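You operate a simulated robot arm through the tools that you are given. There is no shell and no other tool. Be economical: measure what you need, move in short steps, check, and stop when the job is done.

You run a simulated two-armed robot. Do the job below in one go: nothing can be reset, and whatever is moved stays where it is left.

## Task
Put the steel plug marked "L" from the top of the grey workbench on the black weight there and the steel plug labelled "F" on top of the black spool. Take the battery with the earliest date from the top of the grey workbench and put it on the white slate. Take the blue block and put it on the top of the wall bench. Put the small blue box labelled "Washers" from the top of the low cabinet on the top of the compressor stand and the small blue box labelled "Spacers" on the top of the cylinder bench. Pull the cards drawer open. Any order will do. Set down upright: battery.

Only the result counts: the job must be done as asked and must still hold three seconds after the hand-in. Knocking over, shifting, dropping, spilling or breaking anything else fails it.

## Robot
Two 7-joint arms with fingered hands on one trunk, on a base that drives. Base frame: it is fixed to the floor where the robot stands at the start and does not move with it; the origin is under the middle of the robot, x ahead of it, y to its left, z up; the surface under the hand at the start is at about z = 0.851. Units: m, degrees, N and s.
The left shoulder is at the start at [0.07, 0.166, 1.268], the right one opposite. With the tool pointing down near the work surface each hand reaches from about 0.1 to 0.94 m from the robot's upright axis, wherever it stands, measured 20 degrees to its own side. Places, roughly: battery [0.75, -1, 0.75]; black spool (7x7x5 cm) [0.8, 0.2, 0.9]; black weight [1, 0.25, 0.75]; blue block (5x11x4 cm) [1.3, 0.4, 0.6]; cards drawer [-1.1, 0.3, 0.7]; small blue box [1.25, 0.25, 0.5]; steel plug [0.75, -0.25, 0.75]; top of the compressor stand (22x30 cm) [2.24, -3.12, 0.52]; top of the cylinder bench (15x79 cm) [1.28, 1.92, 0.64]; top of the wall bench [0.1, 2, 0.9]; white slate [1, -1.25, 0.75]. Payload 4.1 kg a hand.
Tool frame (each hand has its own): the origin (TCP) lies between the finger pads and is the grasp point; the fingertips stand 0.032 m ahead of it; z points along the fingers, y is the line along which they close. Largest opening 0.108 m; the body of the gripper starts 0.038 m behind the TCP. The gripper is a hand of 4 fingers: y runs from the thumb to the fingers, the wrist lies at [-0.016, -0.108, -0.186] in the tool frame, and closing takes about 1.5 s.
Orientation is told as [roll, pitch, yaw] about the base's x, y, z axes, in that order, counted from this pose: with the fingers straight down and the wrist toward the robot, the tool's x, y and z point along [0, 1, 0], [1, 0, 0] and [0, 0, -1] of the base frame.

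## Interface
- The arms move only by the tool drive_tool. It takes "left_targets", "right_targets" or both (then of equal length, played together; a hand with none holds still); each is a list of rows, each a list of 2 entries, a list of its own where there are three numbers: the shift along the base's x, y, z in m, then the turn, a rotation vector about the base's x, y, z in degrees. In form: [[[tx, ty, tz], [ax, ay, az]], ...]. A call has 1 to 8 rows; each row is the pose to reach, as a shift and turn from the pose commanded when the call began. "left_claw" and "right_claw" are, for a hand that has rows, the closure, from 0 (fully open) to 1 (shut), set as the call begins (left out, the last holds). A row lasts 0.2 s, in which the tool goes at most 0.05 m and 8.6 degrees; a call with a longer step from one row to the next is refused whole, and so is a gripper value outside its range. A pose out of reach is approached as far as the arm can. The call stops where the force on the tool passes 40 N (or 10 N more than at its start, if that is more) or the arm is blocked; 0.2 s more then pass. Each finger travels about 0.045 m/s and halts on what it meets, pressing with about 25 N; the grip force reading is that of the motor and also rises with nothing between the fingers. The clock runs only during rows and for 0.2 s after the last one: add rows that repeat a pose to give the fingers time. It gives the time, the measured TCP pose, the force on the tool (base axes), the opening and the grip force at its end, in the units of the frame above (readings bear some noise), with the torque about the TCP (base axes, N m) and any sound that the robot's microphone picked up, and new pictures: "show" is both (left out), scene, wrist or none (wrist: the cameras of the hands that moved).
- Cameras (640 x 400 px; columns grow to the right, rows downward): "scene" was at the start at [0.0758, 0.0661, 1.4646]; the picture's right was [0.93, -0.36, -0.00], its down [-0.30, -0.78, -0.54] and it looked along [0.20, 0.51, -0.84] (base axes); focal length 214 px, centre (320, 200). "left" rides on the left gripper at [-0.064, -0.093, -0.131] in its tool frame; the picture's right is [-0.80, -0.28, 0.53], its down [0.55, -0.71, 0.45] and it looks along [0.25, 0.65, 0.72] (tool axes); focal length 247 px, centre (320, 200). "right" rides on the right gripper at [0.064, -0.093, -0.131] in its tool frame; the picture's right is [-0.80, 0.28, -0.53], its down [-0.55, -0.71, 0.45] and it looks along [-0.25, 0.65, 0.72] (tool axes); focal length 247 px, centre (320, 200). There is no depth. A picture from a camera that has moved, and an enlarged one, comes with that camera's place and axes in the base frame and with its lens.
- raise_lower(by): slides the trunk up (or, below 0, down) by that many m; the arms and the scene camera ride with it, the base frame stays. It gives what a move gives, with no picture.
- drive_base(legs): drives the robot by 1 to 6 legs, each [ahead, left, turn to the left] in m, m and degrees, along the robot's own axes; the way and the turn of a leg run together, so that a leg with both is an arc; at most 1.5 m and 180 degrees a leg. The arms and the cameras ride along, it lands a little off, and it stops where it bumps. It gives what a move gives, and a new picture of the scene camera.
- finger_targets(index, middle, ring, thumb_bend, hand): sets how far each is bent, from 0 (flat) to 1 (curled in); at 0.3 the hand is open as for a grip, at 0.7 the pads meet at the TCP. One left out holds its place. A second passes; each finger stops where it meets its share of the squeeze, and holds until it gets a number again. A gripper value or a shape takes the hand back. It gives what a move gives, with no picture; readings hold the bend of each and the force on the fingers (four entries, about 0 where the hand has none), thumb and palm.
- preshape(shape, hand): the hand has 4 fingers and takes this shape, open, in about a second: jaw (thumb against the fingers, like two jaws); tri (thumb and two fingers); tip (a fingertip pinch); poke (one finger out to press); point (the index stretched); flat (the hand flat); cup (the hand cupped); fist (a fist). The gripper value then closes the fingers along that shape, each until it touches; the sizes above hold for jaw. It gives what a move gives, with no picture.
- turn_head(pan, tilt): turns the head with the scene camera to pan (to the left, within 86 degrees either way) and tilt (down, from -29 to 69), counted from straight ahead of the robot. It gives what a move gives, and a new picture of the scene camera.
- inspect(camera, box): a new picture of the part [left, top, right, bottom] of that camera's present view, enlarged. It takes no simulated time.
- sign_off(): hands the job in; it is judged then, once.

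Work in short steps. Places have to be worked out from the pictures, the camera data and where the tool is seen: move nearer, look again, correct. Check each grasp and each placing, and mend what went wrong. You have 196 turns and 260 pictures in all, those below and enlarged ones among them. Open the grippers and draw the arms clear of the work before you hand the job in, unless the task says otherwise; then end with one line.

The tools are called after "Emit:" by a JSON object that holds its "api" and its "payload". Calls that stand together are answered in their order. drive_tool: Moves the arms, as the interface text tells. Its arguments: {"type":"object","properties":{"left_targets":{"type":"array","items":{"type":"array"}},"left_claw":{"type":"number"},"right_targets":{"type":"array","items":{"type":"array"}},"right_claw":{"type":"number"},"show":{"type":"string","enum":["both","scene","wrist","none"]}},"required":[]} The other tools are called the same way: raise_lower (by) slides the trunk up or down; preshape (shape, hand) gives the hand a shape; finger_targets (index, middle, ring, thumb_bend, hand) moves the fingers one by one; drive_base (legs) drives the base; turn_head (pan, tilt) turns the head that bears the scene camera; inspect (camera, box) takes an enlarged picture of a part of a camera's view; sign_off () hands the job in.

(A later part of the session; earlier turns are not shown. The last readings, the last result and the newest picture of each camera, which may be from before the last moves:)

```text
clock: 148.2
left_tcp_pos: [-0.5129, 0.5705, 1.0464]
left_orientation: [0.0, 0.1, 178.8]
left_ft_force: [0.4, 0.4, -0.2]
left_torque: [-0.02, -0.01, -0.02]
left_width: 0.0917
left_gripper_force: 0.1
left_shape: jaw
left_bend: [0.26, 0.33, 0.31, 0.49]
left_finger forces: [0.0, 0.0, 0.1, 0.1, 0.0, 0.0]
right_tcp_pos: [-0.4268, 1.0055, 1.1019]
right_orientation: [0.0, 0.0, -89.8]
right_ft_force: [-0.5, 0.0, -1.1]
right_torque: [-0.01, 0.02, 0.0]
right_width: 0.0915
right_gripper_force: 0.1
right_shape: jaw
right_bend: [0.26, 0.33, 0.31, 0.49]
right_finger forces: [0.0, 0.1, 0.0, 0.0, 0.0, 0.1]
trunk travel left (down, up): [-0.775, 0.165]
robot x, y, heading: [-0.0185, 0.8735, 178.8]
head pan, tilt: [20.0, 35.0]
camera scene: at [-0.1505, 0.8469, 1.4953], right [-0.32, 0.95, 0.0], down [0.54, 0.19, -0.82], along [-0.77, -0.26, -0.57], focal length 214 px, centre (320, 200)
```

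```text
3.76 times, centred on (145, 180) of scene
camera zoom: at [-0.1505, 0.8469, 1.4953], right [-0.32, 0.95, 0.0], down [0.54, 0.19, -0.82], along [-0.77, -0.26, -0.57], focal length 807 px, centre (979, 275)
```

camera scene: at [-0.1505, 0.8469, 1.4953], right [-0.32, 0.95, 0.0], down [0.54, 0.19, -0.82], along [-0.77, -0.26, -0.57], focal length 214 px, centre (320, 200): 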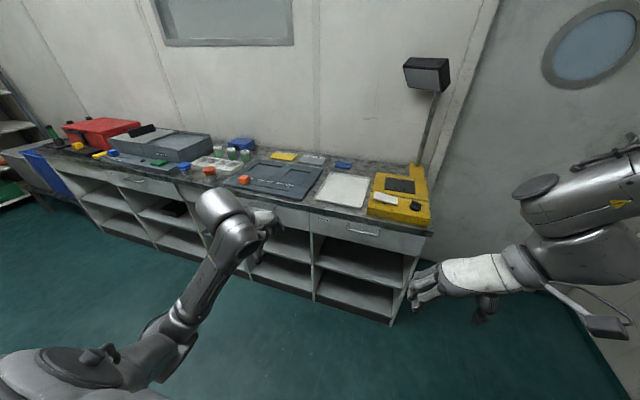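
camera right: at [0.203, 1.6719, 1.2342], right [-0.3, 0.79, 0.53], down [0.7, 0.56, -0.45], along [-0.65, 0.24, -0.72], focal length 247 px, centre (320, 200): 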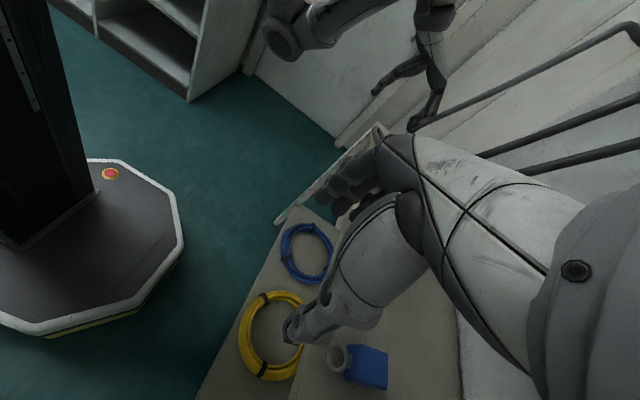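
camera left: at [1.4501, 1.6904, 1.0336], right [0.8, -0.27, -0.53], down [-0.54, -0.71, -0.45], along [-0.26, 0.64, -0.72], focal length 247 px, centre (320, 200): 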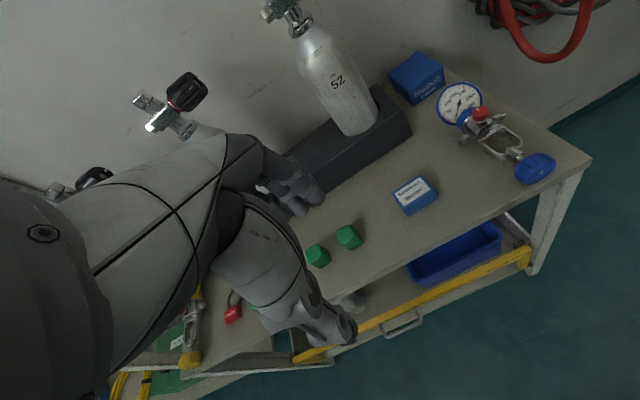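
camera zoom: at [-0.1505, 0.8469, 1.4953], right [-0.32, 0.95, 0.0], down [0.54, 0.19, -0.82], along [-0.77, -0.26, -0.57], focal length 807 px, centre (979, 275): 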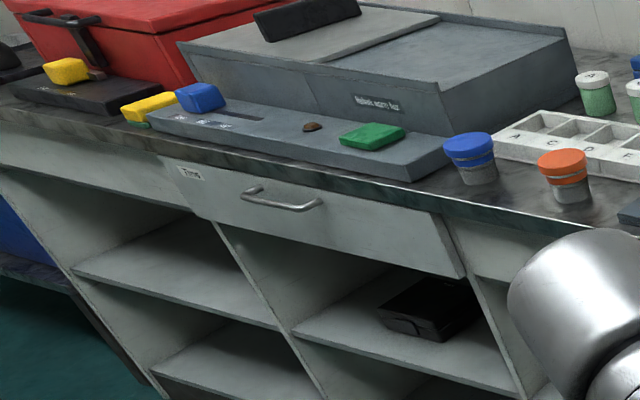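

The middle drawer (behind my left arm) must be "Cards". I strafe left 0.3 and raise the left hand aside to see it.

Emit:
{"api": "drive_base", "payload": {"legs": [[0, 0.33, 0]]}}

Emit:
{"api": "inspect", "payload": {"camera": "left", "box": [0, 0, 640, 400]}}

Emit:
{"api": "turn_head", "payload": {"pan": 0, "tilt": 35}}

```text
clock: 150.4
left_tcp_pos: [-0.5198, 0.2363, 1.0468]
left_orientation: [0.1, -0.2, 178.8]
left_ft_force: [-0.8, -0.2, 0.2]
left_torque: [0.03, -0.02, -0.02]
left_width: 0.0918
left_gripper_force: 0.0
left_shape: jaw
left_bend: [0.26, 0.33, 0.31, 0.49]
left_finger forces: [0.1, 0.0, 0.0, 0.0, 0.0, 0.0]
right_tcp_pos: [-0.4338, 0.6697, 1.1038]
right_orientation: [-0.1, -0.2, -89.9]
right_ft_force: [-0.4, -0.2, 0.3]
right_torque: [0.02, 0.0, 0.0]
right_width: 0.0916
right_gripper_force: 0.1
right_shape: jaw
right_bend: [0.26, 0.33, 0.31, 0.49]
right_finger forces: [0.0, 0.0, 0.0, 0.0, 0.1, 0.0]
trunk travel left (down, up): [-0.775, 0.165]
robot x, y, heading: [-0.0267, 0.5373, 178.9]
head pan, tilt: [20.0, 35.0]
camera scene: at [-0.1575, 0.5109, 1.4954], right [-0.32, 0.95, 0.0], down [0.54, 0.18, -0.82], along [-0.78, -0.26, -0.57], focal length 214 px, centre (320, 200)
```

scene: 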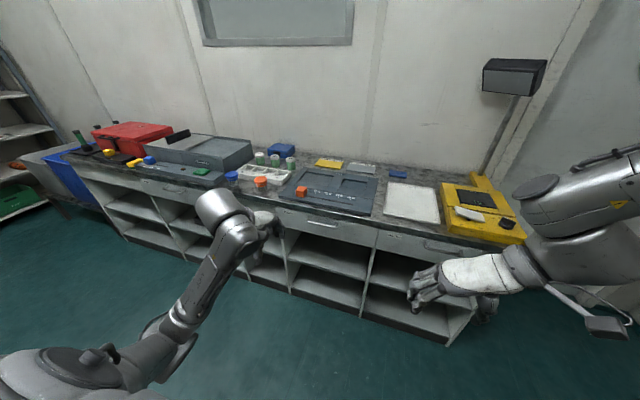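

```text
1.00 times, centred on (320, 200) of left (not enlarged: the box is as wide or as high as the picture)
camera zoom: at [-0.4255, 0.2977, 1.178], right [0.3, 0.79, -0.53], down [0.69, -0.56, -0.45], along [-0.65, -0.24, -0.72], focal length 247 px, centre (320, 200)
```

zoom: 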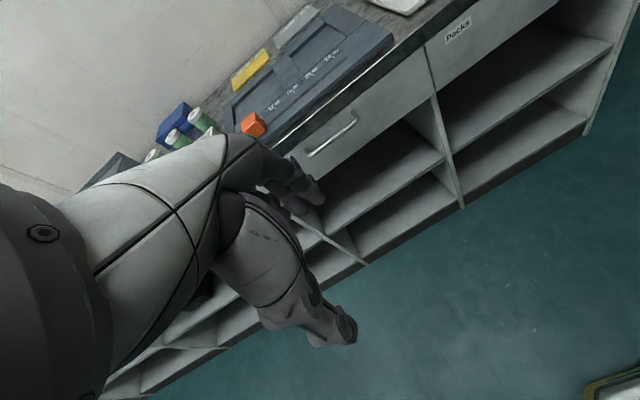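

```text
clock: 151.2
left_tcp_pos: [-0.5193, 0.235, 1.0479]
left_orientation: [0.0, 0.0, 178.8]
left_ft_force: [0.2, 0.0, -0.1]
left_torque: [-0.01, -0.01, -0.05]
left_width: 0.0915
left_gripper_force: 0.2
left_shape: jaw
left_bend: [0.26, 0.33, 0.31, 0.49]
left_finger forces: [0.1, 0.0, 0.1, 0.0, 0.1, 0.0]
right_tcp_pos: [-0.4354, 0.6689, 1.1017]
right_orientation: [-0.1, 0.0, -89.9]
right_ft_force: [0.2, -0.4, 0.4]
right_torque: [0.01, 0.0, 0.03]
right_width: 0.0916
right_gripper_force: 0.0
right_shape: jaw
right_bend: [0.26, 0.33, 0.31, 0.49]
right_finger forces: [0.0, 0.0, 0.0, 0.1, 0.0, 0.1]
trunk travel left (down, up): [-0.775, 0.165]
robot x, y, heading: [-0.023, 0.5376, 178.9]
head pan, tilt: [0.0, 35.0]
camera scene: at [-0.1622, 0.5402, 1.4953], right [0.02, 1.0, 0.0], down [0.57, -0.01, -0.82], along [-0.82, 0.02, -0.57], focal length 214 px, centre (320, 200)
```

scene: 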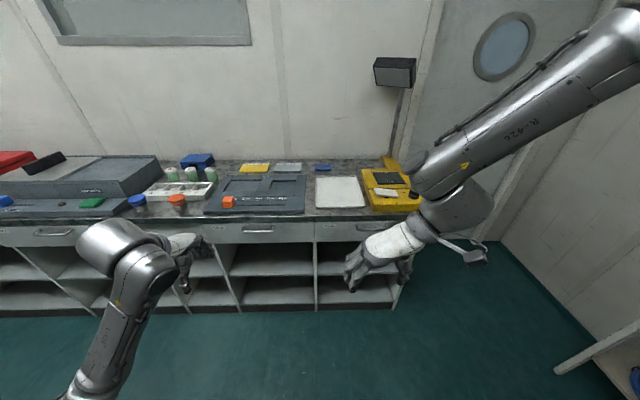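

The middle drawer's handle triangulates to ≈(-0.897,0.265,0.818). Read its label.

Emit:
{"api": "inspect", "payload": {"camera": "scene", "box": [190, 205, 330, 260]}}

Emit:
{"api": "inspect", "payload": {"camera": "left", "box": [260, 60, 440, 210]}}

```text
4.57 times, centred on (260, 232) of scene
camera zoom: at [-0.1622, 0.5402, 1.4953], right [0.02, 1.0, 0.0], down [0.57, -0.01, -0.82], along [-0.82, 0.02, -0.57], focal length 980 px, centre (594, 51)
```

zoom: 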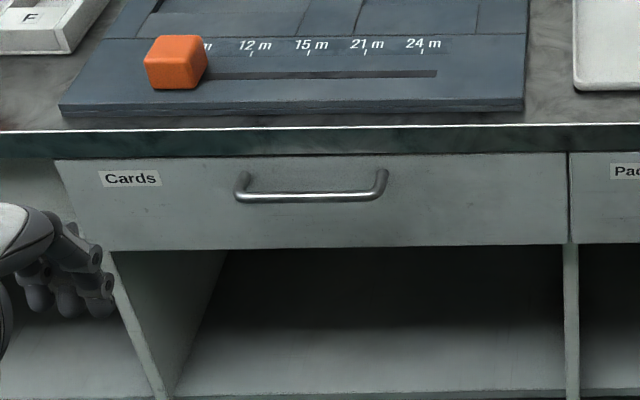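

```text
2.67 times, centred on (350, 135) of left
camera zoom: at [-0.4255, 0.297, 1.1778], right [0.3, 0.79, -0.53], down [0.69, -0.56, -0.45], along [-0.65, -0.23, -0.72], focal length 659 px, centre (240, 373)
```

zoom: 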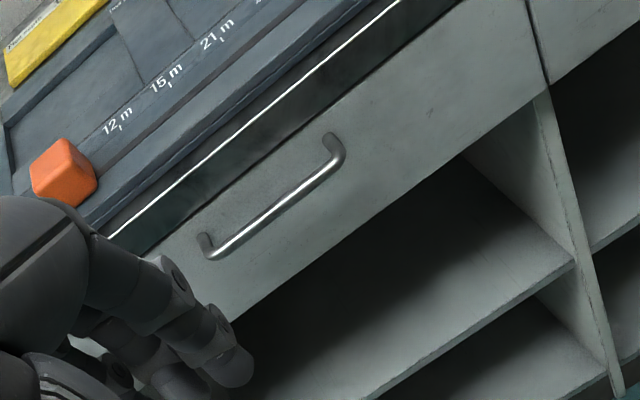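

"Cards" confirmed; bar at ≈(-0.90,0.262,0.80). I lower the trunk 0.42 so the arm works horizontally.

Emit:
{"api": "raise_lower", "payload": {"by": -0.42}}

Emit:
{"api": "drive_tool", "payload": {"left_targets": [[[0, 0, 0.02], [0, 8.5, 0]], [[0, 0, 0.04], [0, 17, 0]], [[0, 0, 0.06], [0, 25.5, 0]], [[0, 0, 0.08], [0, 34, 0]], [[0, 0, 0.1], [0, 42.5, 0]], [[0, 0, 0.12], [0, 51, 0]], [[0, 0, 0.13], [0, 59.5, 0]], [[0, 0, 0.14], [0, 68, 0]]], "show": "none"}}

```text
refused: -0.42 is not a number from -0.4 to 0.4
```

```text
clock: 153.0
left_tcp_pos: [-0.5427, 0.1963, 1.1055]
left_orientation: [0.7, -22.1, -179.0]
left_ft_force: [-0.7, -0.3, 0.6]
left_torque: [0.0, 0.03, -0.03]
left_width: 0.0917
left_gripper_force: 0.1
left_shape: jaw
left_bend: [0.26, 0.33, 0.31, 0.49]
left_finger forces: [0.0, 0.0, 0.0, 0.0, 0.1, 0.1]
left hand out of reach, approached as far as the arm can: row 1, 2, 3, 4, 5, 6, 7, 8
right_tcp_pos: [-0.4358, 0.6693, 1.1029]
right_orientation: [-0.1, -0.1, -89.9]
right_ft_force: [0.8, 0.2, 0.5]
right_torque: [0.0, 0.02, 0.04]
right_width: 0.0918
right_gripper_force: 0.1
right_shape: jaw
right_bend: [0.26, 0.33, 0.31, 0.49]
right_finger forces: [0.0, 0.1, 0.0, 0.1, 0.0, 0.1]
trunk travel left (down, up): [-0.775, 0.165]
robot x, y, heading: [-0.0261, 0.5389, 178.8]
head pan, tilt: [0.0, 35.0]
```

The trunk step must be ≤0.4. Lower by 0.4 now.

Emit:
{"api": "raise_lower", "payload": {"by": -0.4}}

Emit:
{"api": "drive_tool", "payload": {"left_targets": [[[-0.03, 0.005, 0.01], [0, 8.5, 0]], [[-0.06, 0.01, 0.02], [0, 17, 0]], [[-0.08, 0.015, 0.03], [0, 25.5, 0]], [[-0.1, 0.02, 0.04], [0, 34, 0]], [[-0.12, 0.03, 0.05], [0, 42.5, 0]], [[-0.14, 0.035, 0.06], [0, 51, 0]], [[-0.15, 0.04, 0.07], [0, 59.5, 0]], [[-0.16, 0.05, 0.08], [0, 67, 0]]], "show": "both"}}

```text
clock: 156.9
left_tcp_pos: [-0.5422, 0.1969, 0.7044]
left_orientation: [0.7, -21.9, -179.2]
left_ft_force: [0.2, 0.3, 1.4]
left_torque: [0.02, -0.01, 0.0]
left_width: 0.0916
left_gripper_force: 0.0
left_shape: jaw
left_bend: [0.26, 0.33, 0.31, 0.49]
left_finger forces: [0.0, 0.0, 0.0, 0.0, 0.0, 0.1]
right_tcp_pos: [-0.4355, 0.6688, 0.7033]
right_orientation: [-0.1, -0.1, -89.8]
right_ft_force: [0.1, -0.1, 0.5]
right_torque: [-0.02, 0.01, 0.03]
right_width: 0.0915
right_gripper_force: 0.0
right_shape: jaw
right_bend: [0.26, 0.33, 0.31, 0.49]
right_finger forces: [0.0, 0.0, 0.0, 0.1, 0.0, 0.0]
trunk travel left (down, up): [-0.375, 0.565]
robot x, y, heading: [-0.0222, 0.537, 178.9]
head pan, tilt: [0.0, 35.0]
```

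```text
clock: 158.7
left_tcp_pos: [-0.7011, 0.2484, 0.783]
left_orientation: [-36.2, -88.6, -143.1]
left_ft_force: [0.6, -0.3, -0.2]
left_torque: [0.01, 0.02, -0.04]
left_width: 0.0916
left_gripper_force: 0.1
left_shape: jaw
left_bend: [0.26, 0.33, 0.31, 0.49]
left_finger forces: [0.0, 0.0, 0.0, 0.0, 0.0, 0.0]
right_tcp_pos: [-0.4345, 0.6684, 0.7032]
right_orientation: [0.0, 0.0, -89.8]
right_ft_force: [0.2, -0.4, 0.0]
right_torque: [-0.02, 0.0, -0.01]
right_width: 0.0915
right_gripper_force: 0.0
right_shape: jaw
right_bend: [0.26, 0.33, 0.31, 0.49]
right_finger forces: [0.1, 0.0, 0.0, 0.0, 0.1, 0.0]
trunk travel left (down, up): [-0.375, 0.565]
robot x, y, heading: [-0.0256, 0.5391, 179.0]
head pan, tilt: [0.0, 35.0]
camera scene: at [-0.1624, 0.5405, 1.0953], right [0.02, 1.0, 0.0], down [0.57, -0.01, -0.82], along [-0.82, 0.02, -0.57], focal length 214 px, centre (320, 200)
camera left: at [-0.5679, 0.3155, 0.6939], right [-0.54, 0.8, -0.28], down [-0.43, -0.54, -0.72], along [-0.73, -0.27, 0.63], focal length 247 px, centre (320, 200)
```

scene: 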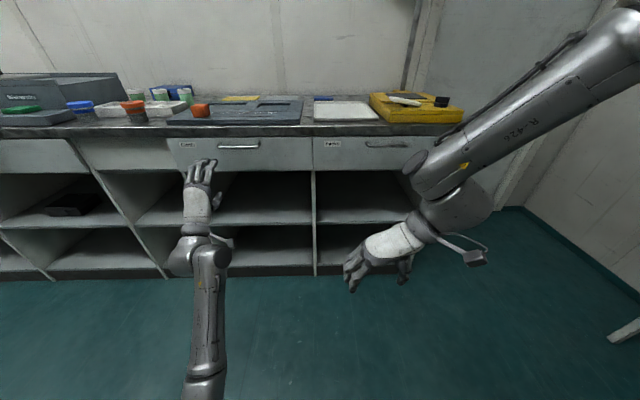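
left: 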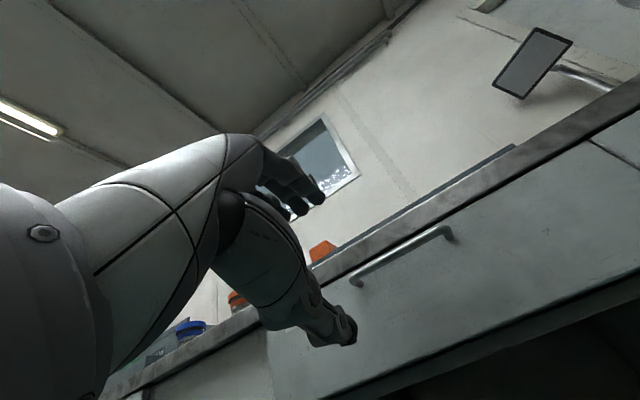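

The hand is horizontal, bar at ≈(-0.897,0.267,0.815). Advance to x≈-0.86 first and look.

Emit:
{"api": "drive_tool", "payload": {"left_targets": [[[-0.045, 0.005, 0.0], [0, 0, 0]], [[-0.09, 0.01, 0.001], [0, 0, 0]], [[-0.135, 0.014, 0.002], [0, 0, 0]], [[-0.15, 0.014, 0.002], [0, 0, 0]]], "left_claw": 0.3, "show": "both"}}

Emit:
{"api": "inspect", "payload": {"camera": "scene", "box": [160, 110, 300, 200]}}

```text
clock: 159.7
left_tcp_pos: [-0.8534, 0.2591, 0.7849]
left_orientation: [-33.8, -88.7, -145.6]
left_ft_force: [0.6, 1.1, 0.6]
left_torque: [-0.02, -0.01, 0.04]
left_width: 0.0759
left_gripper_force: 0.0
left_shape: jaw
left_bend: [0.27, 0.37, 0.35, 0.61]
left_finger forces: [0.0, 0.1, 0.1, 0.0, 0.0, 0.0]
right_tcp_pos: [-0.4338, 0.6683, 0.7036]
right_orientation: [-0.1, -0.1, -89.9]
right_ft_force: [0.0, 0.7, 0.3]
right_torque: [0.0, -0.01, -0.01]
right_width: 0.0917
right_gripper_force: 0.0
right_shape: jaw
right_bend: [0.26, 0.33, 0.31, 0.49]
right_finger forces: [0.0, 0.0, 0.0, 0.0, 0.0, 0.0]
trunk travel left (down, up): [-0.375, 0.565]
robot x, y, heading: [-0.023, 0.538, 178.8]
head pan, tilt: [0.0, 35.0]
camera scene: at [-0.1622, 0.5405, 1.0953], right [0.02, 1.0, 0.0], down [0.57, -0.01, -0.82], along [-0.82, 0.02, -0.57], focal length 214 px, centre (320, 200)
camera left: at [-0.7194, 0.3272, 0.6963], right [-0.54, 0.79, -0.28], down [-0.43, -0.55, -0.72], along [-0.73, -0.27, 0.63], focal length 247 px, centre (320, 200)
```

scene: 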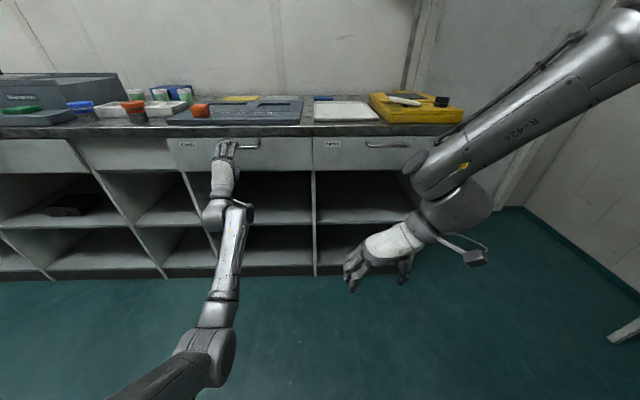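
left: 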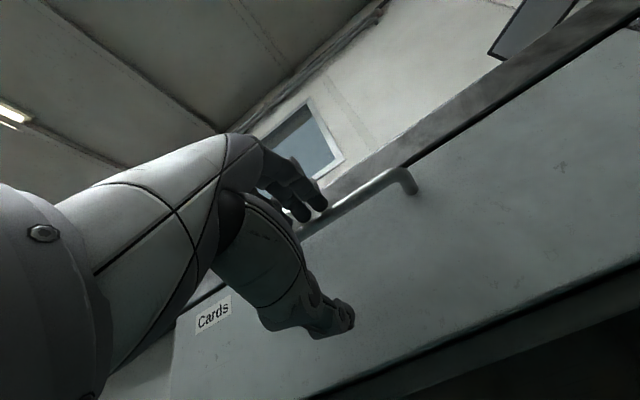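

```text
4.44 times, centred on (230, 155) of scene
camera zoom: at [-0.1622, 0.5405, 1.0953], right [0.02, 1.0, 0.0], down [0.57, -0.01, -0.82], along [-0.82, 0.02, -0.57], focal length 953 px, centre (720, 400)
```

zoom: 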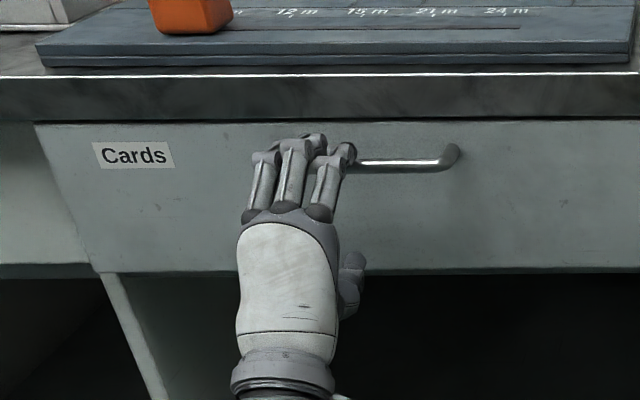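

The fingers sit at the left end of the bar; I shift +y 4 cm, lower 6 mm and advance 3 cm.

Emit:
{"api": "drive_tool", "payload": {"left_targets": [[[0, 0.03, -0.006], [0, 0, 0]], [[0, 0.042, -0.006], [0, 0, 0]], [[-0.015, 0.042, -0.006], [0, 0, 0]], [[-0.03, 0.042, -0.006], [0, 0, 0]]], "show": "wrist"}}

Emit:
{"api": "inspect", "payload": {"camera": "scene", "box": [160, 110, 300, 200]}}

```text
clock: 160.7
left_tcp_pos: [-0.8824, 0.3028, 0.7801]
left_orientation: [-33.6, -88.6, -145.6]
left_ft_force: [1.0, 0.2, 1.6]
left_torque: [0.02, 0.03, -0.05]
left_width: 0.0763
left_gripper_force: 0.1
left_shape: jaw
left_bend: [0.26, 0.37, 0.35, 0.61]
left_finger forces: [1.1, 0.0, 0.0, 0.1, 0.0, 0.1]
right_tcp_pos: [-0.4341, 0.6693, 0.7031]
right_orientation: [-0.1, -0.1, -89.8]
right_ft_force: [-0.2, -0.6, 0.0]
right_torque: [-0.04, -0.03, 0.0]
right_width: 0.0915
right_gripper_force: 0.1
right_shape: jaw
right_bend: [0.26, 0.33, 0.31, 0.49]
right_finger forces: [0.0, 0.0, 0.1, 0.1, 0.1, 0.0]
trunk travel left (down, up): [-0.375, 0.565]
robot x, y, heading: [-0.0262, 0.5385, 178.9]
head pan, tilt: [0.0, 35.0]
camera left: at [-0.7488, 0.37, 0.6908], right [-0.54, 0.79, -0.28], down [-0.43, -0.55, -0.72], along [-0.73, -0.27, 0.63], focal length 247 px, centre (320, 200)
```

left: 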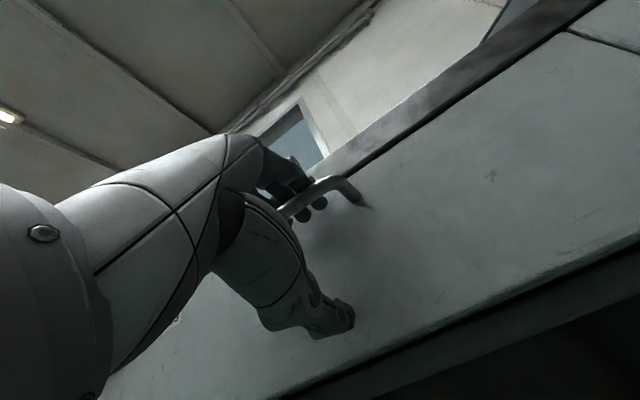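

```text
4.44 times, centred on (230, 155) of scene
camera zoom: at [-0.1618, 0.5406, 1.0953], right [0.02, 1.0, 0.0], down [0.57, -0.01, -0.82], along [-0.82, 0.02, -0.57], focal length 953 px, centre (720, 400)
```

zoom: 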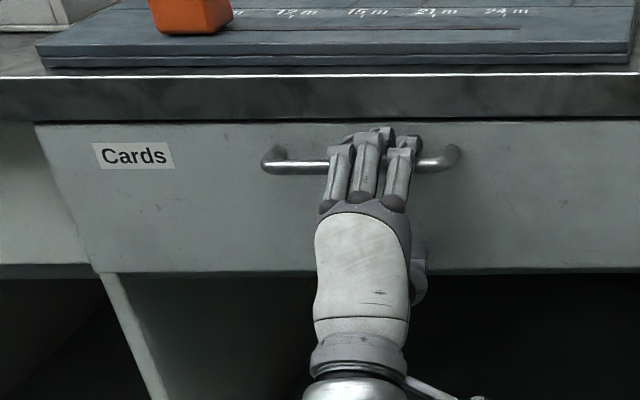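

Fingers are hooked over and behind the bar. Close the hand.

Emit:
{"api": "drive_tool", "payload": {"left_targets": [[[0, 0, 0], [0, 0, 0]], [[0, 0, 0], [0, 0, 0]], [[0, 0, 0], [0, 0, 0]], [[0, 0, 0], [0, 0, 0]], [[0, 0, 0], [0, 0, 0]], [[0, 0, 0], [0, 0, 0]]], "left_claw": 1, "show": "wrist"}}

```text
clock: 162.1
left_tcp_pos: [-0.8801, 0.3028, 0.7851]
left_orientation: [-46.1, -89.0, -133.0]
left_ft_force: [-4.2, -1.7, 18.6]
left_torque: [-0.02, -0.04, 0.0]
left_width: 0.0168
left_gripper_force: 24.8
left_shape: jaw
left_bend: [0.75, 0.51, 0.44, 0.61]
left_finger forces: [12.2, 5.7, 3.9, 0.1, 5.0, 0.0]
right_tcp_pos: [-0.4322, 0.6683, 0.7042]
right_orientation: [-0.3, -0.1, -89.8]
right_ft_force: [0.0, 1.2, -0.1]
right_torque: [0.01, 0.02, -0.01]
right_width: 0.0918
right_gripper_force: 0.1
right_shape: jaw
right_bend: [0.26, 0.33, 0.31, 0.49]
right_finger forces: [0.0, 0.0, 0.1, 0.0, 0.0, 0.0]
trunk travel left (down, up): [-0.375, 0.565]
robot x, y, heading: [-0.0239, 0.5346, 178.8]
head pan, tilt: [0.0, 35.0]
camera left: at [-0.7479, 0.3701, 0.6951], right [-0.54, 0.79, -0.28], down [-0.43, -0.55, -0.72], along [-0.72, -0.27, 0.64], focal length 247 px, centre (320, 200)
```

left: 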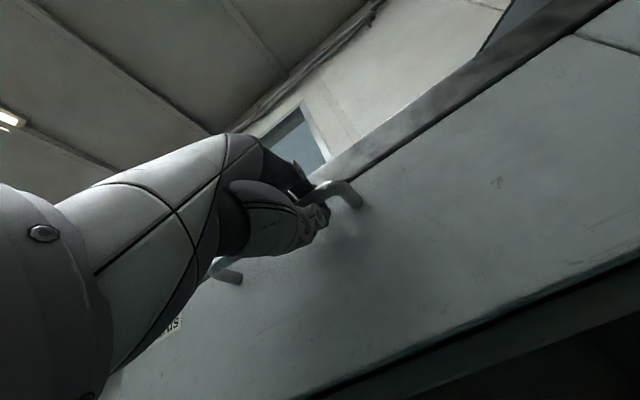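

Gripped the bar. Pull toward me in +x with slight upward relief.

Emit:
{"api": "drive_tool", "payload": {"left_targets": [[[0.015, 0, 0.006], [0, 0, 0]], [[0.04, 0, 0.01], [0, 0, 0]], [[0.065, 0, 0.01], [0, 0, 0]], [[0.09, 0, 0.01], [0, 0, 0]], [[0.115, 0, 0.01], [0, 0, 0]], [[0.14, 0, 0.01], [0, 0, 0]]], "show": "scene"}}

```text
clock: 163.5
left_tcp_pos: [-0.7407, 0.3029, 0.7892]
left_orientation: [-33.4, -88.7, -145.8]
left_ft_force: [0.5, -2.9, -0.6]
left_torque: [0.06, -0.03, 0.0]
left_width: 0.0137
left_gripper_force: 24.6
left_shape: jaw
left_bend: [0.75, 0.53, 0.47, 0.6]
left_finger forces: [5.0, 1.8, 0.5, 0.1, 10.5, 0.0]
right_tcp_pos: [-0.4341, 0.6688, 0.7027]
right_orientation: [-0.1, 0.0, -90.0]
right_ft_force: [-0.2, -0.2, -0.3]
right_torque: [0.03, 0.0, 0.01]
right_width: 0.0919
right_gripper_force: 0.1
right_shape: jaw
right_bend: [0.26, 0.33, 0.31, 0.49]
right_finger forces: [0.1, 0.0, 0.1, 0.0, 0.0, 0.0]
trunk travel left (down, up): [-0.375, 0.565]
robot x, y, heading: [-0.0232, 0.5372, 178.9]
head pan, tilt: [0.0, 35.0]
camera scene: at [-0.1619, 0.5401, 1.0954], right [0.02, 1.0, 0.0], down [0.57, -0.01, -0.82], along [-0.82, 0.02, -0.57], focal length 214 px, centre (320, 200)
```

scene: 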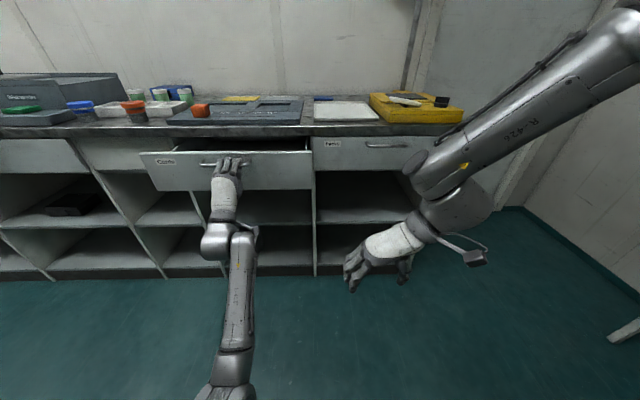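

The drawer is sliding out (~14 cm). Pull another 12 cm.

Emit:
{"api": "drive_tool", "payload": {"left_targets": [[[0.025, 0, 0], [0, 0, 0]], [[0.05, 0, 0], [0, 0, 0]], [[0.075, 0, 0], [0, 0, 0]], [[0.1, 0, 0], [0, 0, 0]], [[0.125, 0, 0], [0, 0, 0]]], "show": "scene"}}

```text
clock: 164.7
left_tcp_pos: [-0.617, 0.3036, 0.7888]
left_orientation: [-35.9, -88.7, -143.3]
left_ft_force: [-0.4, -2.4, 3.7]
left_torque: [0.0, 0.04, 0.01]
left_width: 0.0141
left_gripper_force: 25.0
left_shape: jaw
left_bend: [0.75, 0.53, 0.47, 0.6]
left_finger forces: [6.7, 2.3, 0.7, 0.0, 8.6, 0.1]
right_tcp_pos: [-0.4337, 0.6695, 0.7029]
right_orientation: [-0.2, 0.0, -89.8]
right_ft_force: [0.2, 0.2, 0.4]
right_torque: [-0.02, 0.02, 0.01]
right_width: 0.0916
right_gripper_force: 0.1
right_shape: jaw
right_bend: [0.26, 0.33, 0.31, 0.49]
right_finger forces: [0.1, 0.0, 0.1, 0.0, 0.0, 0.0]
trunk travel left (down, up): [-0.375, 0.565]
robot x, y, heading: [-0.0255, 0.5395, 178.8]
head pan, tilt: [0.0, 35.0]
camera scene: at [-0.1614, 0.5405, 1.0955], right [0.02, 1.0, 0.0], down [0.57, -0.01, -0.82], along [-0.82, 0.02, -0.57], focal length 214 px, centre (320, 200)
```

scene: 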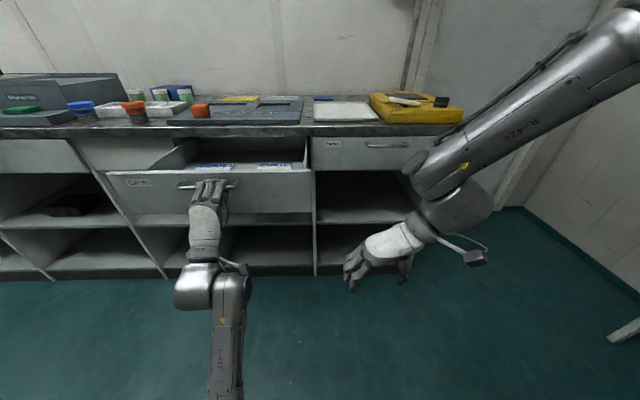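

The drawer is ~26 cm open with cards inside. Open the hand, then withdraw straight back.

Emit:
{"api": "drive_tool", "payload": {"left_targets": [[[0, 0, 0], [0, 0, 0]], [[0, 0, 0], [0, 0, 0]], [[0, 0, 0], [0, 0, 0]], [[0, 0, 0], [0, 0, 0]], [[0, 0, 0], [0, 0, 0]], [[0, 0, 0], [0, 0, 0]], [[0, 0, 0.003], [0, 0, 0]]], "left_claw": 0, "show": "wrist"}}

Emit:
{"api": "inspect", "payload": {"camera": "scene", "box": [100, 120, 320, 260]}}

```text
clock: 166.3
left_tcp_pos: [-0.6158, 0.3045, 0.7923]
left_orientation: [-33.9, -88.5, -145.3]
left_ft_force: [-0.5, 0.3, -0.2]
left_torque: [0.01, -0.02, 0.01]
left_width: 0.1079
left_gripper_force: 0.0
left_shape: jaw
left_bend: [0.3, 0.3, 0.3, 0.3]
left_finger forces: [0.0, 0.1, 0.0, 0.0, 0.0, 0.0]
right_tcp_pos: [-0.4349, 0.6687, 0.7033]
right_orientation: [-0.1, -0.1, -89.8]
right_ft_force: [0.7, 0.4, -0.3]
right_torque: [0.03, 0.03, -0.05]
right_width: 0.0915
right_gripper_force: 0.0
right_shape: jaw
right_bend: [0.26, 0.33, 0.31, 0.49]
right_finger forces: [0.1, 0.1, 0.0, 0.0, 0.0, 0.0]
trunk travel left (down, up): [-0.375, 0.565]
robot x, y, heading: [-0.0247, 0.5374, 178.8]
head pan, tilt: [0.0, 35.0]
camera left: at [-0.484, 0.3711, 0.7025], right [-0.54, 0.79, -0.28], down [-0.43, -0.54, -0.72], along [-0.73, -0.27, 0.63], focal length 247 px, centre (320, 200)
```

left: 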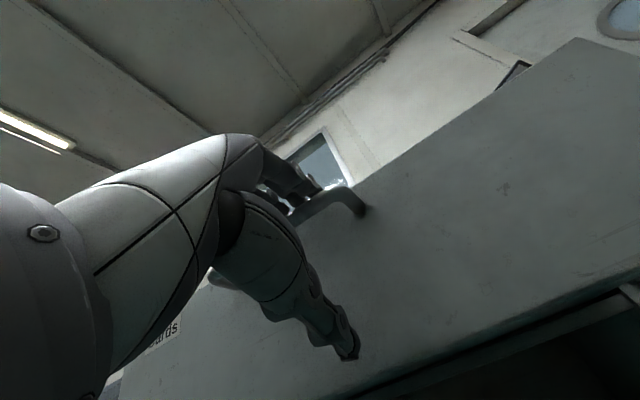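

```text
2.86 times, centred on (210, 190) of scene
camera zoom: at [-0.1621, 0.5405, 1.0953], right [0.02, 1.0, 0.0], down [0.57, -0.01, -0.82], along [-0.82, 0.02, -0.57], focal length 613 px, centre (634, 229)
```

zoom: 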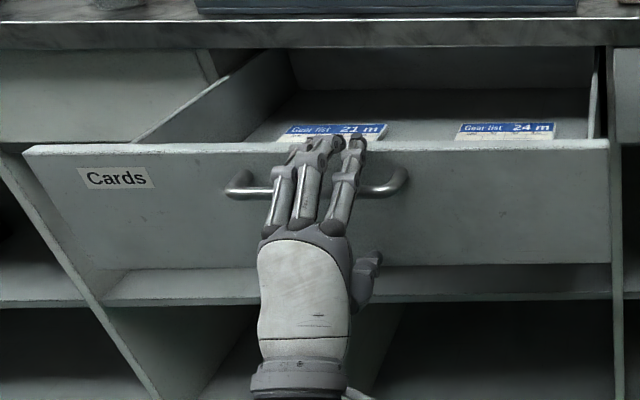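

Fingers are clear above the bar. Withdraw along +x.

Emit:
{"api": "drive_tool", "payload": {"left_targets": [[[0.005, 0, 0.006], [0, 0, 0]], [[0.03, 0, 0.006], [0, 0, 0]], [[0.06, 0, 0.006], [0, 0, 0]], [[0.09, 0, 0.0], [0, -5, 0]], [[0.12, -0.01, -0.01], [0, -13, 0]], [[0.14, -0.03, -0.02], [0, -21, 0]], [[0.15, -0.05, -0.03], [0, -29, 0]], [[0.155, -0.07, -0.04], [0, -37, 0]]], "show": "scene"}}

```text
clock: 168.1
left_tcp_pos: [-0.4756, 0.2354, 0.7485]
left_orientation: [0.3, -66.3, -177.7]
left_ft_force: [-0.2, 0.7, -0.4]
left_torque: [0.03, 0.01, 0.03]
left_width: 0.1079
left_gripper_force: 0.0
left_shape: jaw
left_bend: [0.3, 0.3, 0.3, 0.3]
left_finger forces: [0.1, 0.0, 0.0, 0.0, 0.0, 0.0]
left hand out of reach, approached as far as the arm can: row 6, 7, 8
right_tcp_pos: [-0.435, 0.6672, 0.7022]
right_orientation: [0.0, 0.0, -89.9]
right_ft_force: [-0.2, -0.5, -0.4]
right_torque: [-0.01, 0.02, 0.01]
right_width: 0.0916
right_gripper_force: 0.0
right_shape: jaw
right_bend: [0.26, 0.33, 0.31, 0.49]
right_finger forces: [0.0, 0.1, 0.0, 0.1, 0.0, 0.0]
trunk travel left (down, up): [-0.375, 0.565]
robot x, y, heading: [-0.0274, 0.5378, 178.9]
head pan, tilt: [0.0, 35.0]
camera scene: at [-0.1618, 0.5403, 1.0955], right [0.02, 1.0, 0.0], down [0.57, -0.01, -0.82], along [-0.82, 0.02, -0.57], focal length 214 px, centre (320, 200)
```

scene: 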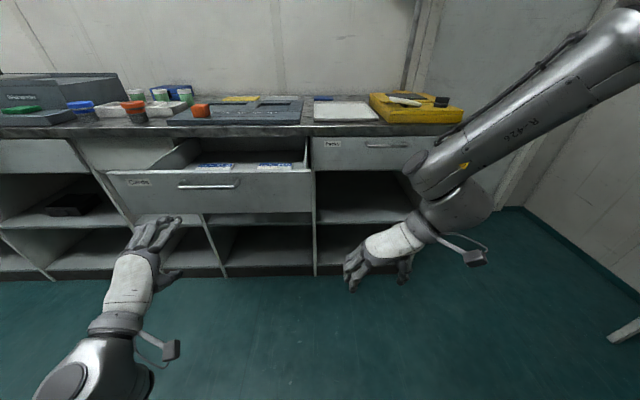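

Drawer stays open. Raise the trunk, then bring the left hand back to fingers-down.

Emit:
{"api": "raise_lower", "payload": {"by": 0.4}}

Emit:
{"api": "drive_tool", "payload": {"left_targets": [[[0, 0, 0], [0, -8.5, 0]], [[0, 0, 0], [0, -17, 0]], [[-0.01, 0, 0], [0, -25.5, 0]], [[-0.02, 0, 0], [0, -34, 0]], [[-0.03, 0, -0.01], [0, -42.5, 0]], [[-0.04, 0, -0.02], [0, -51, 0]], [[-0.05, -0.01, -0.03], [0, -59, 0]], [[-0.05, -0.02, -0.03], [0, -66, 0]]], "right_targets": [[[0, 0, 0], [0, 0, -8.5]], [[0, 0, 0], [0, 0, -17]], [[0, 0, 0], [0, 0, -25.5]], [[0, 0, 0], [0, 0, -34]], [[0, 0, 0], [0, 0, -42.5]], [[0, 0, 0], [0, 0, -51]], [[0, 0, 0], [0, 0, -59.5]], [[0, 0, 0], [0, 0, -68]]], "show": "none"}}

```text
clock: 171.9
left_tcp_pos: [-0.4762, 0.236, 1.148]
left_orientation: [0.2, -66.4, -177.7]
left_ft_force: [-0.1, 0.8, -1.1]
left_torque: [0.01, 0.01, -0.04]
left_width: 0.1077
left_gripper_force: 0.0
left_shape: jaw
left_bend: [0.3, 0.3, 0.3, 0.3]
left_finger forces: [0.0, 0.0, 0.0, 0.0, 0.0, 0.1]
right_tcp_pos: [-0.4357, 0.6687, 1.1029]
right_orientation: [-0.1, 0.1, -89.8]
right_ft_force: [0.2, -0.8, 0.1]
right_torque: [0.01, 0.0, 0.02]
right_width: 0.0917
right_gripper_force: 0.1
right_shape: jaw
right_bend: [0.26, 0.33, 0.31, 0.49]
right_finger forces: [0.0, 0.0, 0.1, 0.0, 0.0, 0.0]
trunk travel left (down, up): [-0.775, 0.165]
robot x, y, heading: [-0.0234, 0.5368, 178.7]
head pan, tilt: [0.0, 35.0]
```

```text
clock: 173.7
left_tcp_pos: [-0.5285, 0.2183, 1.1183]
left_orientation: [2.3, -0.1, -179.3]
left_ft_force: [0.8, -0.3, 0.0]
left_torque: [-0.01, -0.02, 0.03]
left_width: 0.1079
left_gripper_force: 0.0
left_shape: jaw
left_bend: [0.3, 0.3, 0.3, 0.3]
left_finger forces: [0.0, 0.0, 0.0, 0.0, 0.0, 0.1]
left hand out of reach, approached as far as the arm can: row 1, 2, 3, 4, 5, 6
right_tcp_pos: [-0.4351, 0.6712, 1.1025]
right_orientation: [0.0, 0.0, -158.0]
right_ft_force: [0.2, 0.2, -0.7]
right_torque: [-0.02, -0.02, -0.02]
right_width: 0.0916
right_gripper_force: 0.1
right_shape: jaw
right_bend: [0.26, 0.33, 0.31, 0.49]
right_finger forces: [0.1, 0.0, 0.1, 0.1, 0.0, 0.1]
trunk travel left (down, up): [-0.775, 0.165]
robot x, y, heading: [-0.0256, 0.538, 178.9]
head pan, tilt: [0.0, 35.0]
```

Turn left 180° to face the bench, then strafe right to y≈-0.6.

Emit:
{"api": "drive_tool", "payload": {"right_targets": [[[0, 0, 0.01], [0, 0, -8]], [[-0.02, 0.01, 0.02], [0, 0, -16]], [[-0.04, 0.02, 0.04], [0, 0, -22]]], "left_targets": [[[0, 0, 0.01], [0, 0, 0]], [[0, 0, 0.02], [0, 0, 0]], [[0, 0, 0.03], [0, 0, 0]]], "show": "none"}}

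Emit:
{"api": "drive_base", "payload": {"legs": [[0, 0, 180], [0, -1.15, 0]]}}

Emit:
{"api": "turn_head", "payload": {"pan": -25, "tilt": 45}}

```text
clock: 174.5
left_tcp_pos: [-0.5252, 0.2163, 1.1474]
left_orientation: [2.4, -0.3, -179.1]
left_ft_force: [-0.9, 0.2, 0.5]
left_torque: [-0.02, 0.01, 0.0]
left_width: 0.1081
left_gripper_force: 0.0
left_shape: jaw
left_bend: [0.3, 0.3, 0.3, 0.3]
left_finger forces: [0.0, 0.0, 0.0, 0.1, 0.1, 0.0]
right_tcp_pos: [-0.4761, 0.6902, 1.1431]
right_orientation: [-0.1, -0.1, -179.9]
right_ft_force: [-0.4, -0.7, -0.1]
right_torque: [0.01, 0.01, -0.01]
right_width: 0.0915
right_gripper_force: 0.1
right_shape: jaw
right_bend: [0.26, 0.33, 0.31, 0.49]
right_finger forces: [0.0, 0.1, 0.1, 0.0, 0.1, 0.0]
trunk travel left (down, up): [-0.775, 0.165]
robot x, y, heading: [-0.0251, 0.5346, 178.9]
head pan, tilt: [0.0, 35.0]
```

```text
clock: 187.7
left_tcp_pos: [0.4712, -0.2687, 1.1471]
left_orientation: [2.4, -0.3, 2.1]
left_ft_force: [0.5, -0.4, 0.2]
left_torque: [0.0, 0.01, -0.02]
left_width: 0.1081
left_gripper_force: 0.0
left_shape: jaw
left_bend: [0.3, 0.3, 0.3, 0.3]
left_finger forces: [0.0, 0.0, 0.1, 0.1, 0.1, 0.0]
right_tcp_pos: [0.4333, -0.7457, 1.1431]
right_orientation: [-0.1, 0.0, 1.4]
right_ft_force: [0.7, -1.0, -0.2]
right_torque: [0.01, -0.01, -0.01]
right_width: 0.0916
right_gripper_force: 0.0
right_shape: jaw
right_bend: [0.26, 0.33, 0.31, 0.49]
right_finger forces: [0.1, 0.1, 0.1, 0.0, 0.0, 0.1]
trunk travel left (down, up): [-0.775, 0.165]
robot x, y, heading: [-0.0222, -0.6033, -0.0]
head pan, tilt: [0.0, 35.0]
camera scene: at [0.1167, -0.601, 1.4953], right [0.0, -1.0, 0.0], down [-0.57, 0.0, -0.82], along [0.82, 0.0, -0.57], focal length 214 px, centre (320, 200)
```

scene: 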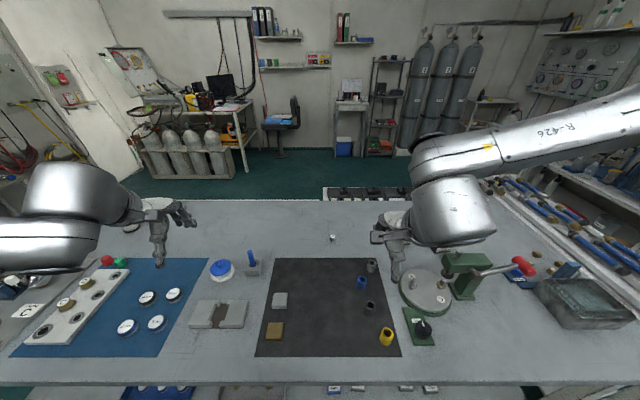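

```text
clock: 188.6
left_tcp_pos: [0.4723, -0.2696, 1.1479]
left_orientation: [2.3, -0.4, 2.1]
left_ft_force: [0.0, -0.5, -0.6]
left_torque: [-0.01, -0.02, 0.01]
left_width: 0.1078
left_gripper_force: 0.1
left_shape: jaw
left_bend: [0.3, 0.3, 0.3, 0.3]
left_finger forces: [0.0, 0.0, 0.0, 0.0, 0.0, 0.1]
right_tcp_pos: [0.434, -0.7472, 1.1415]
right_orientation: [-0.1, 0.0, 1.4]
right_ft_force: [0.1, -0.4, -0.3]
right_torque: [0.0, 0.0, 0.0]
right_width: 0.0918
right_gripper_force: 0.1
right_shape: jaw
right_bend: [0.26, 0.33, 0.31, 0.49]
right_finger forces: [0.0, 0.0, 0.0, 0.0, 0.1, 0.1]
trunk travel left (down, up): [-0.775, 0.165]
robot x, y, heading: [-0.0201, -0.6017, -0.2]
head pan, tilt: [-25.0, 45.0]
camera scene: at [0.1024, -0.6357, 1.4806], right [-0.42, -0.91, 0.0], down [-0.64, 0.3, -0.71], along [0.64, -0.3, -0.71], focal length 214 px, centre (320, 200)
```

scene: 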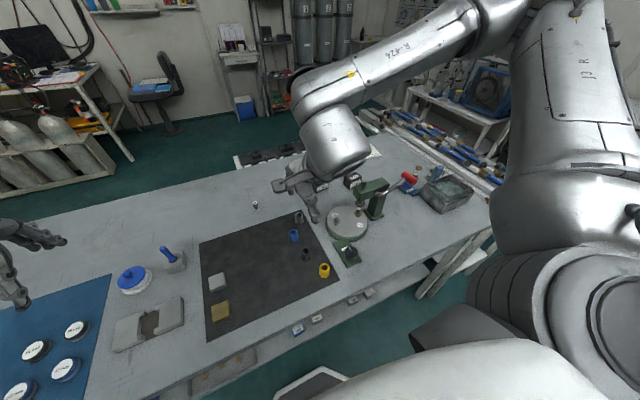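

The batteries should be near (0.75,-0.94) behind the right hand. Look with the right wrist camera.

Emit:
{"api": "inspect", "payload": {"camera": "right", "box": [0, 0, 640, 400]}}

```text
1.00 times, centred on (320, 200) of right (not enlarged: the box is as wide or as high as the picture)
camera zoom: at [0.3383, -0.6837, 1.2728], right [0.3, -0.79, 0.53], down [-0.69, -0.57, -0.45], along [0.66, -0.23, -0.72], focal length 247 px, centre (320, 200)
```

zoom: 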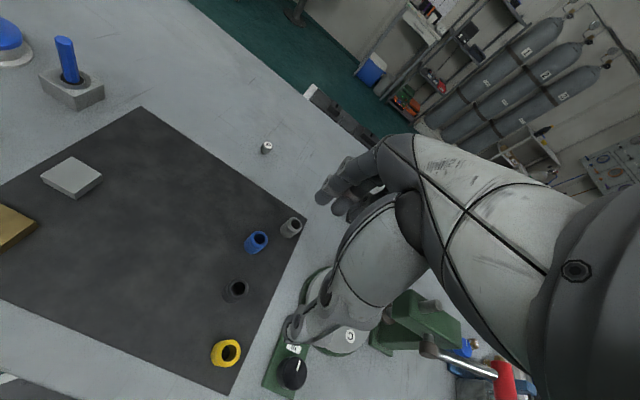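

I raise the right hand and strafe 0.4 right, so that the head sees that end of the bench.

Emit:
{"api": "drive_tool", "payload": {"right_targets": [[[0, -0.02, 0.03], [0, 0, 0]], [[0, -0.05, 0.06], [0, 0, 0]], [[0, -0.08, 0.09], [0, 0, 0]], [[0, -0.11, 0.1], [0, 0, 0]]], "show": "none"}}

Emit:
{"api": "drive_base", "payload": {"legs": [[0, -0.4, 0]]}}

Emit:
{"api": "turn_head", "payload": {"pan": 0, "tilt": 48}}

```text
clock: 189.6
left_tcp_pos: [0.4723, -0.2716, 1.1495]
left_orientation: [2.4, -0.3, 2.0]
left_ft_force: [-0.1, 0.4, 0.4]
left_torque: [-0.01, 0.01, 0.02]
left_width: 0.1081
left_gripper_force: 0.1
left_shape: jaw
left_bend: [0.3, 0.3, 0.3, 0.3]
left_finger forces: [0.1, 0.0, 0.0, 0.0, 0.0, 0.0]
right_tcp_pos: [0.4324, -0.8581, 1.2444]
right_orientation: [0.0, -0.1, 1.4]
right_ft_force: [0.7, 0.2, 0.1]
right_torque: [0.0, 0.0, 0.04]
right_width: 0.0914
right_gripper_force: 0.0
right_shape: jaw
right_bend: [0.26, 0.33, 0.31, 0.49]
right_finger forces: [0.0, 0.1, 0.0, 0.0, 0.0, 0.1]
trunk travel left (down, up): [-0.775, 0.165]
robot x, y, heading: [-0.0238, -0.6024, 0.2]
head pan, tilt: [-25.0, 45.0]
```

```text
clock: 192.1
left_tcp_pos: [0.4717, -0.6651, 1.1476]
left_orientation: [2.2, -0.3, 2.3]
left_ft_force: [-0.2, -0.2, 0.7]
left_torque: [0.04, -0.04, 0.02]
left_width: 0.108
left_gripper_force: 0.2
left_shape: jaw
left_bend: [0.3, 0.3, 0.3, 0.3]
left_finger forces: [0.0, 0.0, 0.0, 0.0, 0.1, 0.1]
right_tcp_pos: [0.4352, -1.252, 1.2459]
right_orientation: [0.0, 0.1, 1.6]
right_ft_force: [0.0, 0.3, 0.2]
right_torque: [-0.01, -0.02, 0.01]
right_width: 0.0919
right_gripper_force: 0.0
right_shape: jaw
right_bend: [0.26, 0.33, 0.31, 0.49]
right_finger forces: [0.0, 0.0, 0.0, 0.0, 0.0, 0.0]
trunk travel left (down, up): [-0.775, 0.165]
robot x, y, heading: [-0.0206, -1.0005, 0.3]
head pan, tilt: [-25.0, 45.0]
camera scene: at [0.1032, -1.032, 1.4805], right [-0.42, -0.91, 0.0], down [-0.64, 0.3, -0.71], along [0.64, -0.3, -0.71], focal length 214 px, centre (320, 200)
```

scene: 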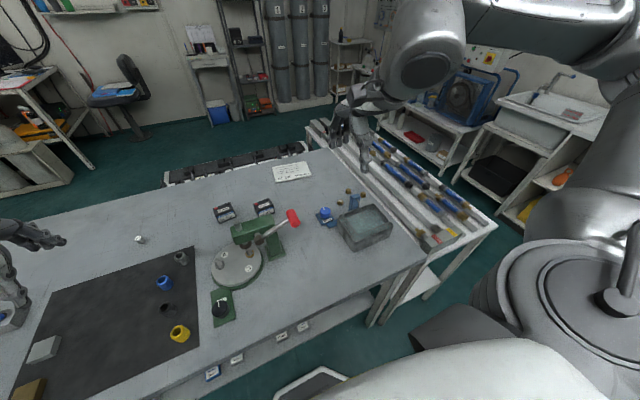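

```text
clock: 193.0
left_tcp_pos: [0.4725, -0.6644, 1.1486]
left_orientation: [2.3, -0.3, 2.2]
left_ft_force: [0.2, 0.5, 0.3]
left_torque: [0.0, 0.0, -0.01]
left_width: 0.108
left_gripper_force: 0.1
left_shape: jaw
left_bend: [0.3, 0.3, 0.3, 0.3]
left_finger forces: [0.1, 0.0, 0.0, 0.0, 0.0, 0.1]
right_tcp_pos: [0.4354, -1.2525, 1.2438]
right_orientation: [-0.1, 0.0, 1.6]
right_ft_force: [0.4, 1.5, -0.4]
right_torque: [0.03, -0.02, 0.01]
right_width: 0.0915
right_gripper_force: 0.0
right_shape: jaw
right_bend: [0.26, 0.33, 0.31, 0.49]
right_finger forces: [0.0, 0.0, 0.0, 0.0, 0.0, 0.0]
trunk travel left (down, up): [-0.775, 0.165]
robot x, y, heading: [-0.0232, -1.0, -0.1]
head pan, tilt: [0.0, 48.0]
camera scene: at [0.1082, -0.9989, 1.4763], right [0.0, -1.0, 0.0], down [-0.74, 0.0, -0.67], along [0.67, 0.0, -0.74], focal length 214 px, centre (320, 200)
```

scene: 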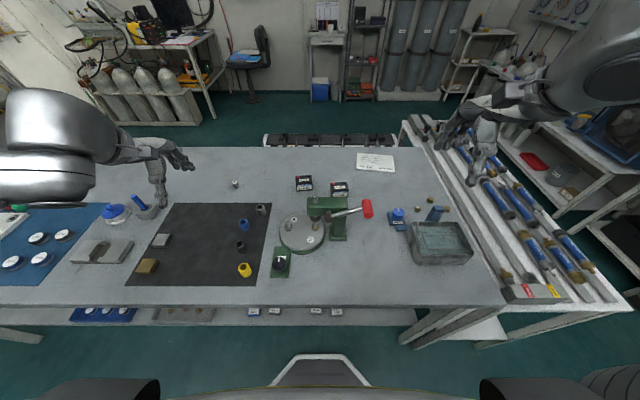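

Two black batteries and the white slate are visible. Enlarge to read the dates.

Emit:
{"api": "inspect", "payload": {"camera": "scene", "box": [280, 145, 410, 225]}}

Emit:
{"api": "inspect", "payload": {"camera": "scene", "box": [285, 168, 365, 208]}}

```text
4.92 times, centred on (345, 185) of scene
camera zoom: at [0.1082, -0.9989, 1.4763], right [0.0, -1.0, 0.0], down [-0.74, 0.0, -0.67], along [0.67, 0.0, -0.74], focal length 1056 px, centre (197, 274)
```

zoom: 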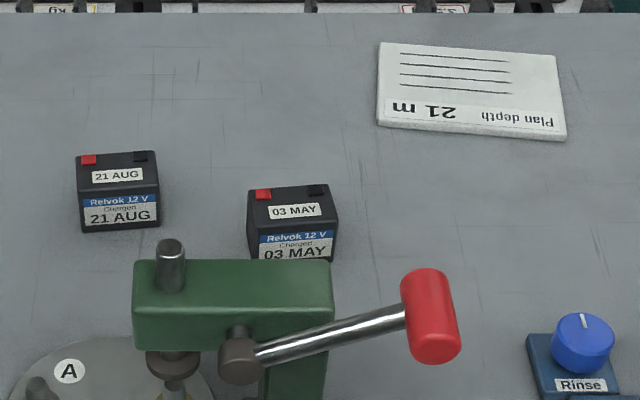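

```text
8.00 times, centred on (325, 188) of scene
camera zoom: at [0.1082, -0.9989, 1.4763], right [0.0, -1.0, 0.0], down [-0.74, 0.0, -0.67], along [0.67, 0.0, -0.74], focal length 1716 px, centre (280, 296)
```

zoom: 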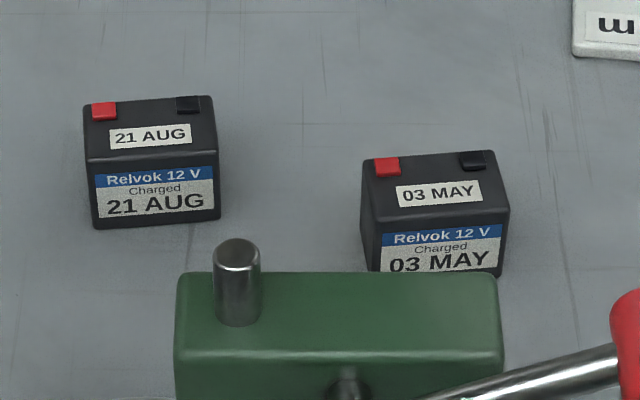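

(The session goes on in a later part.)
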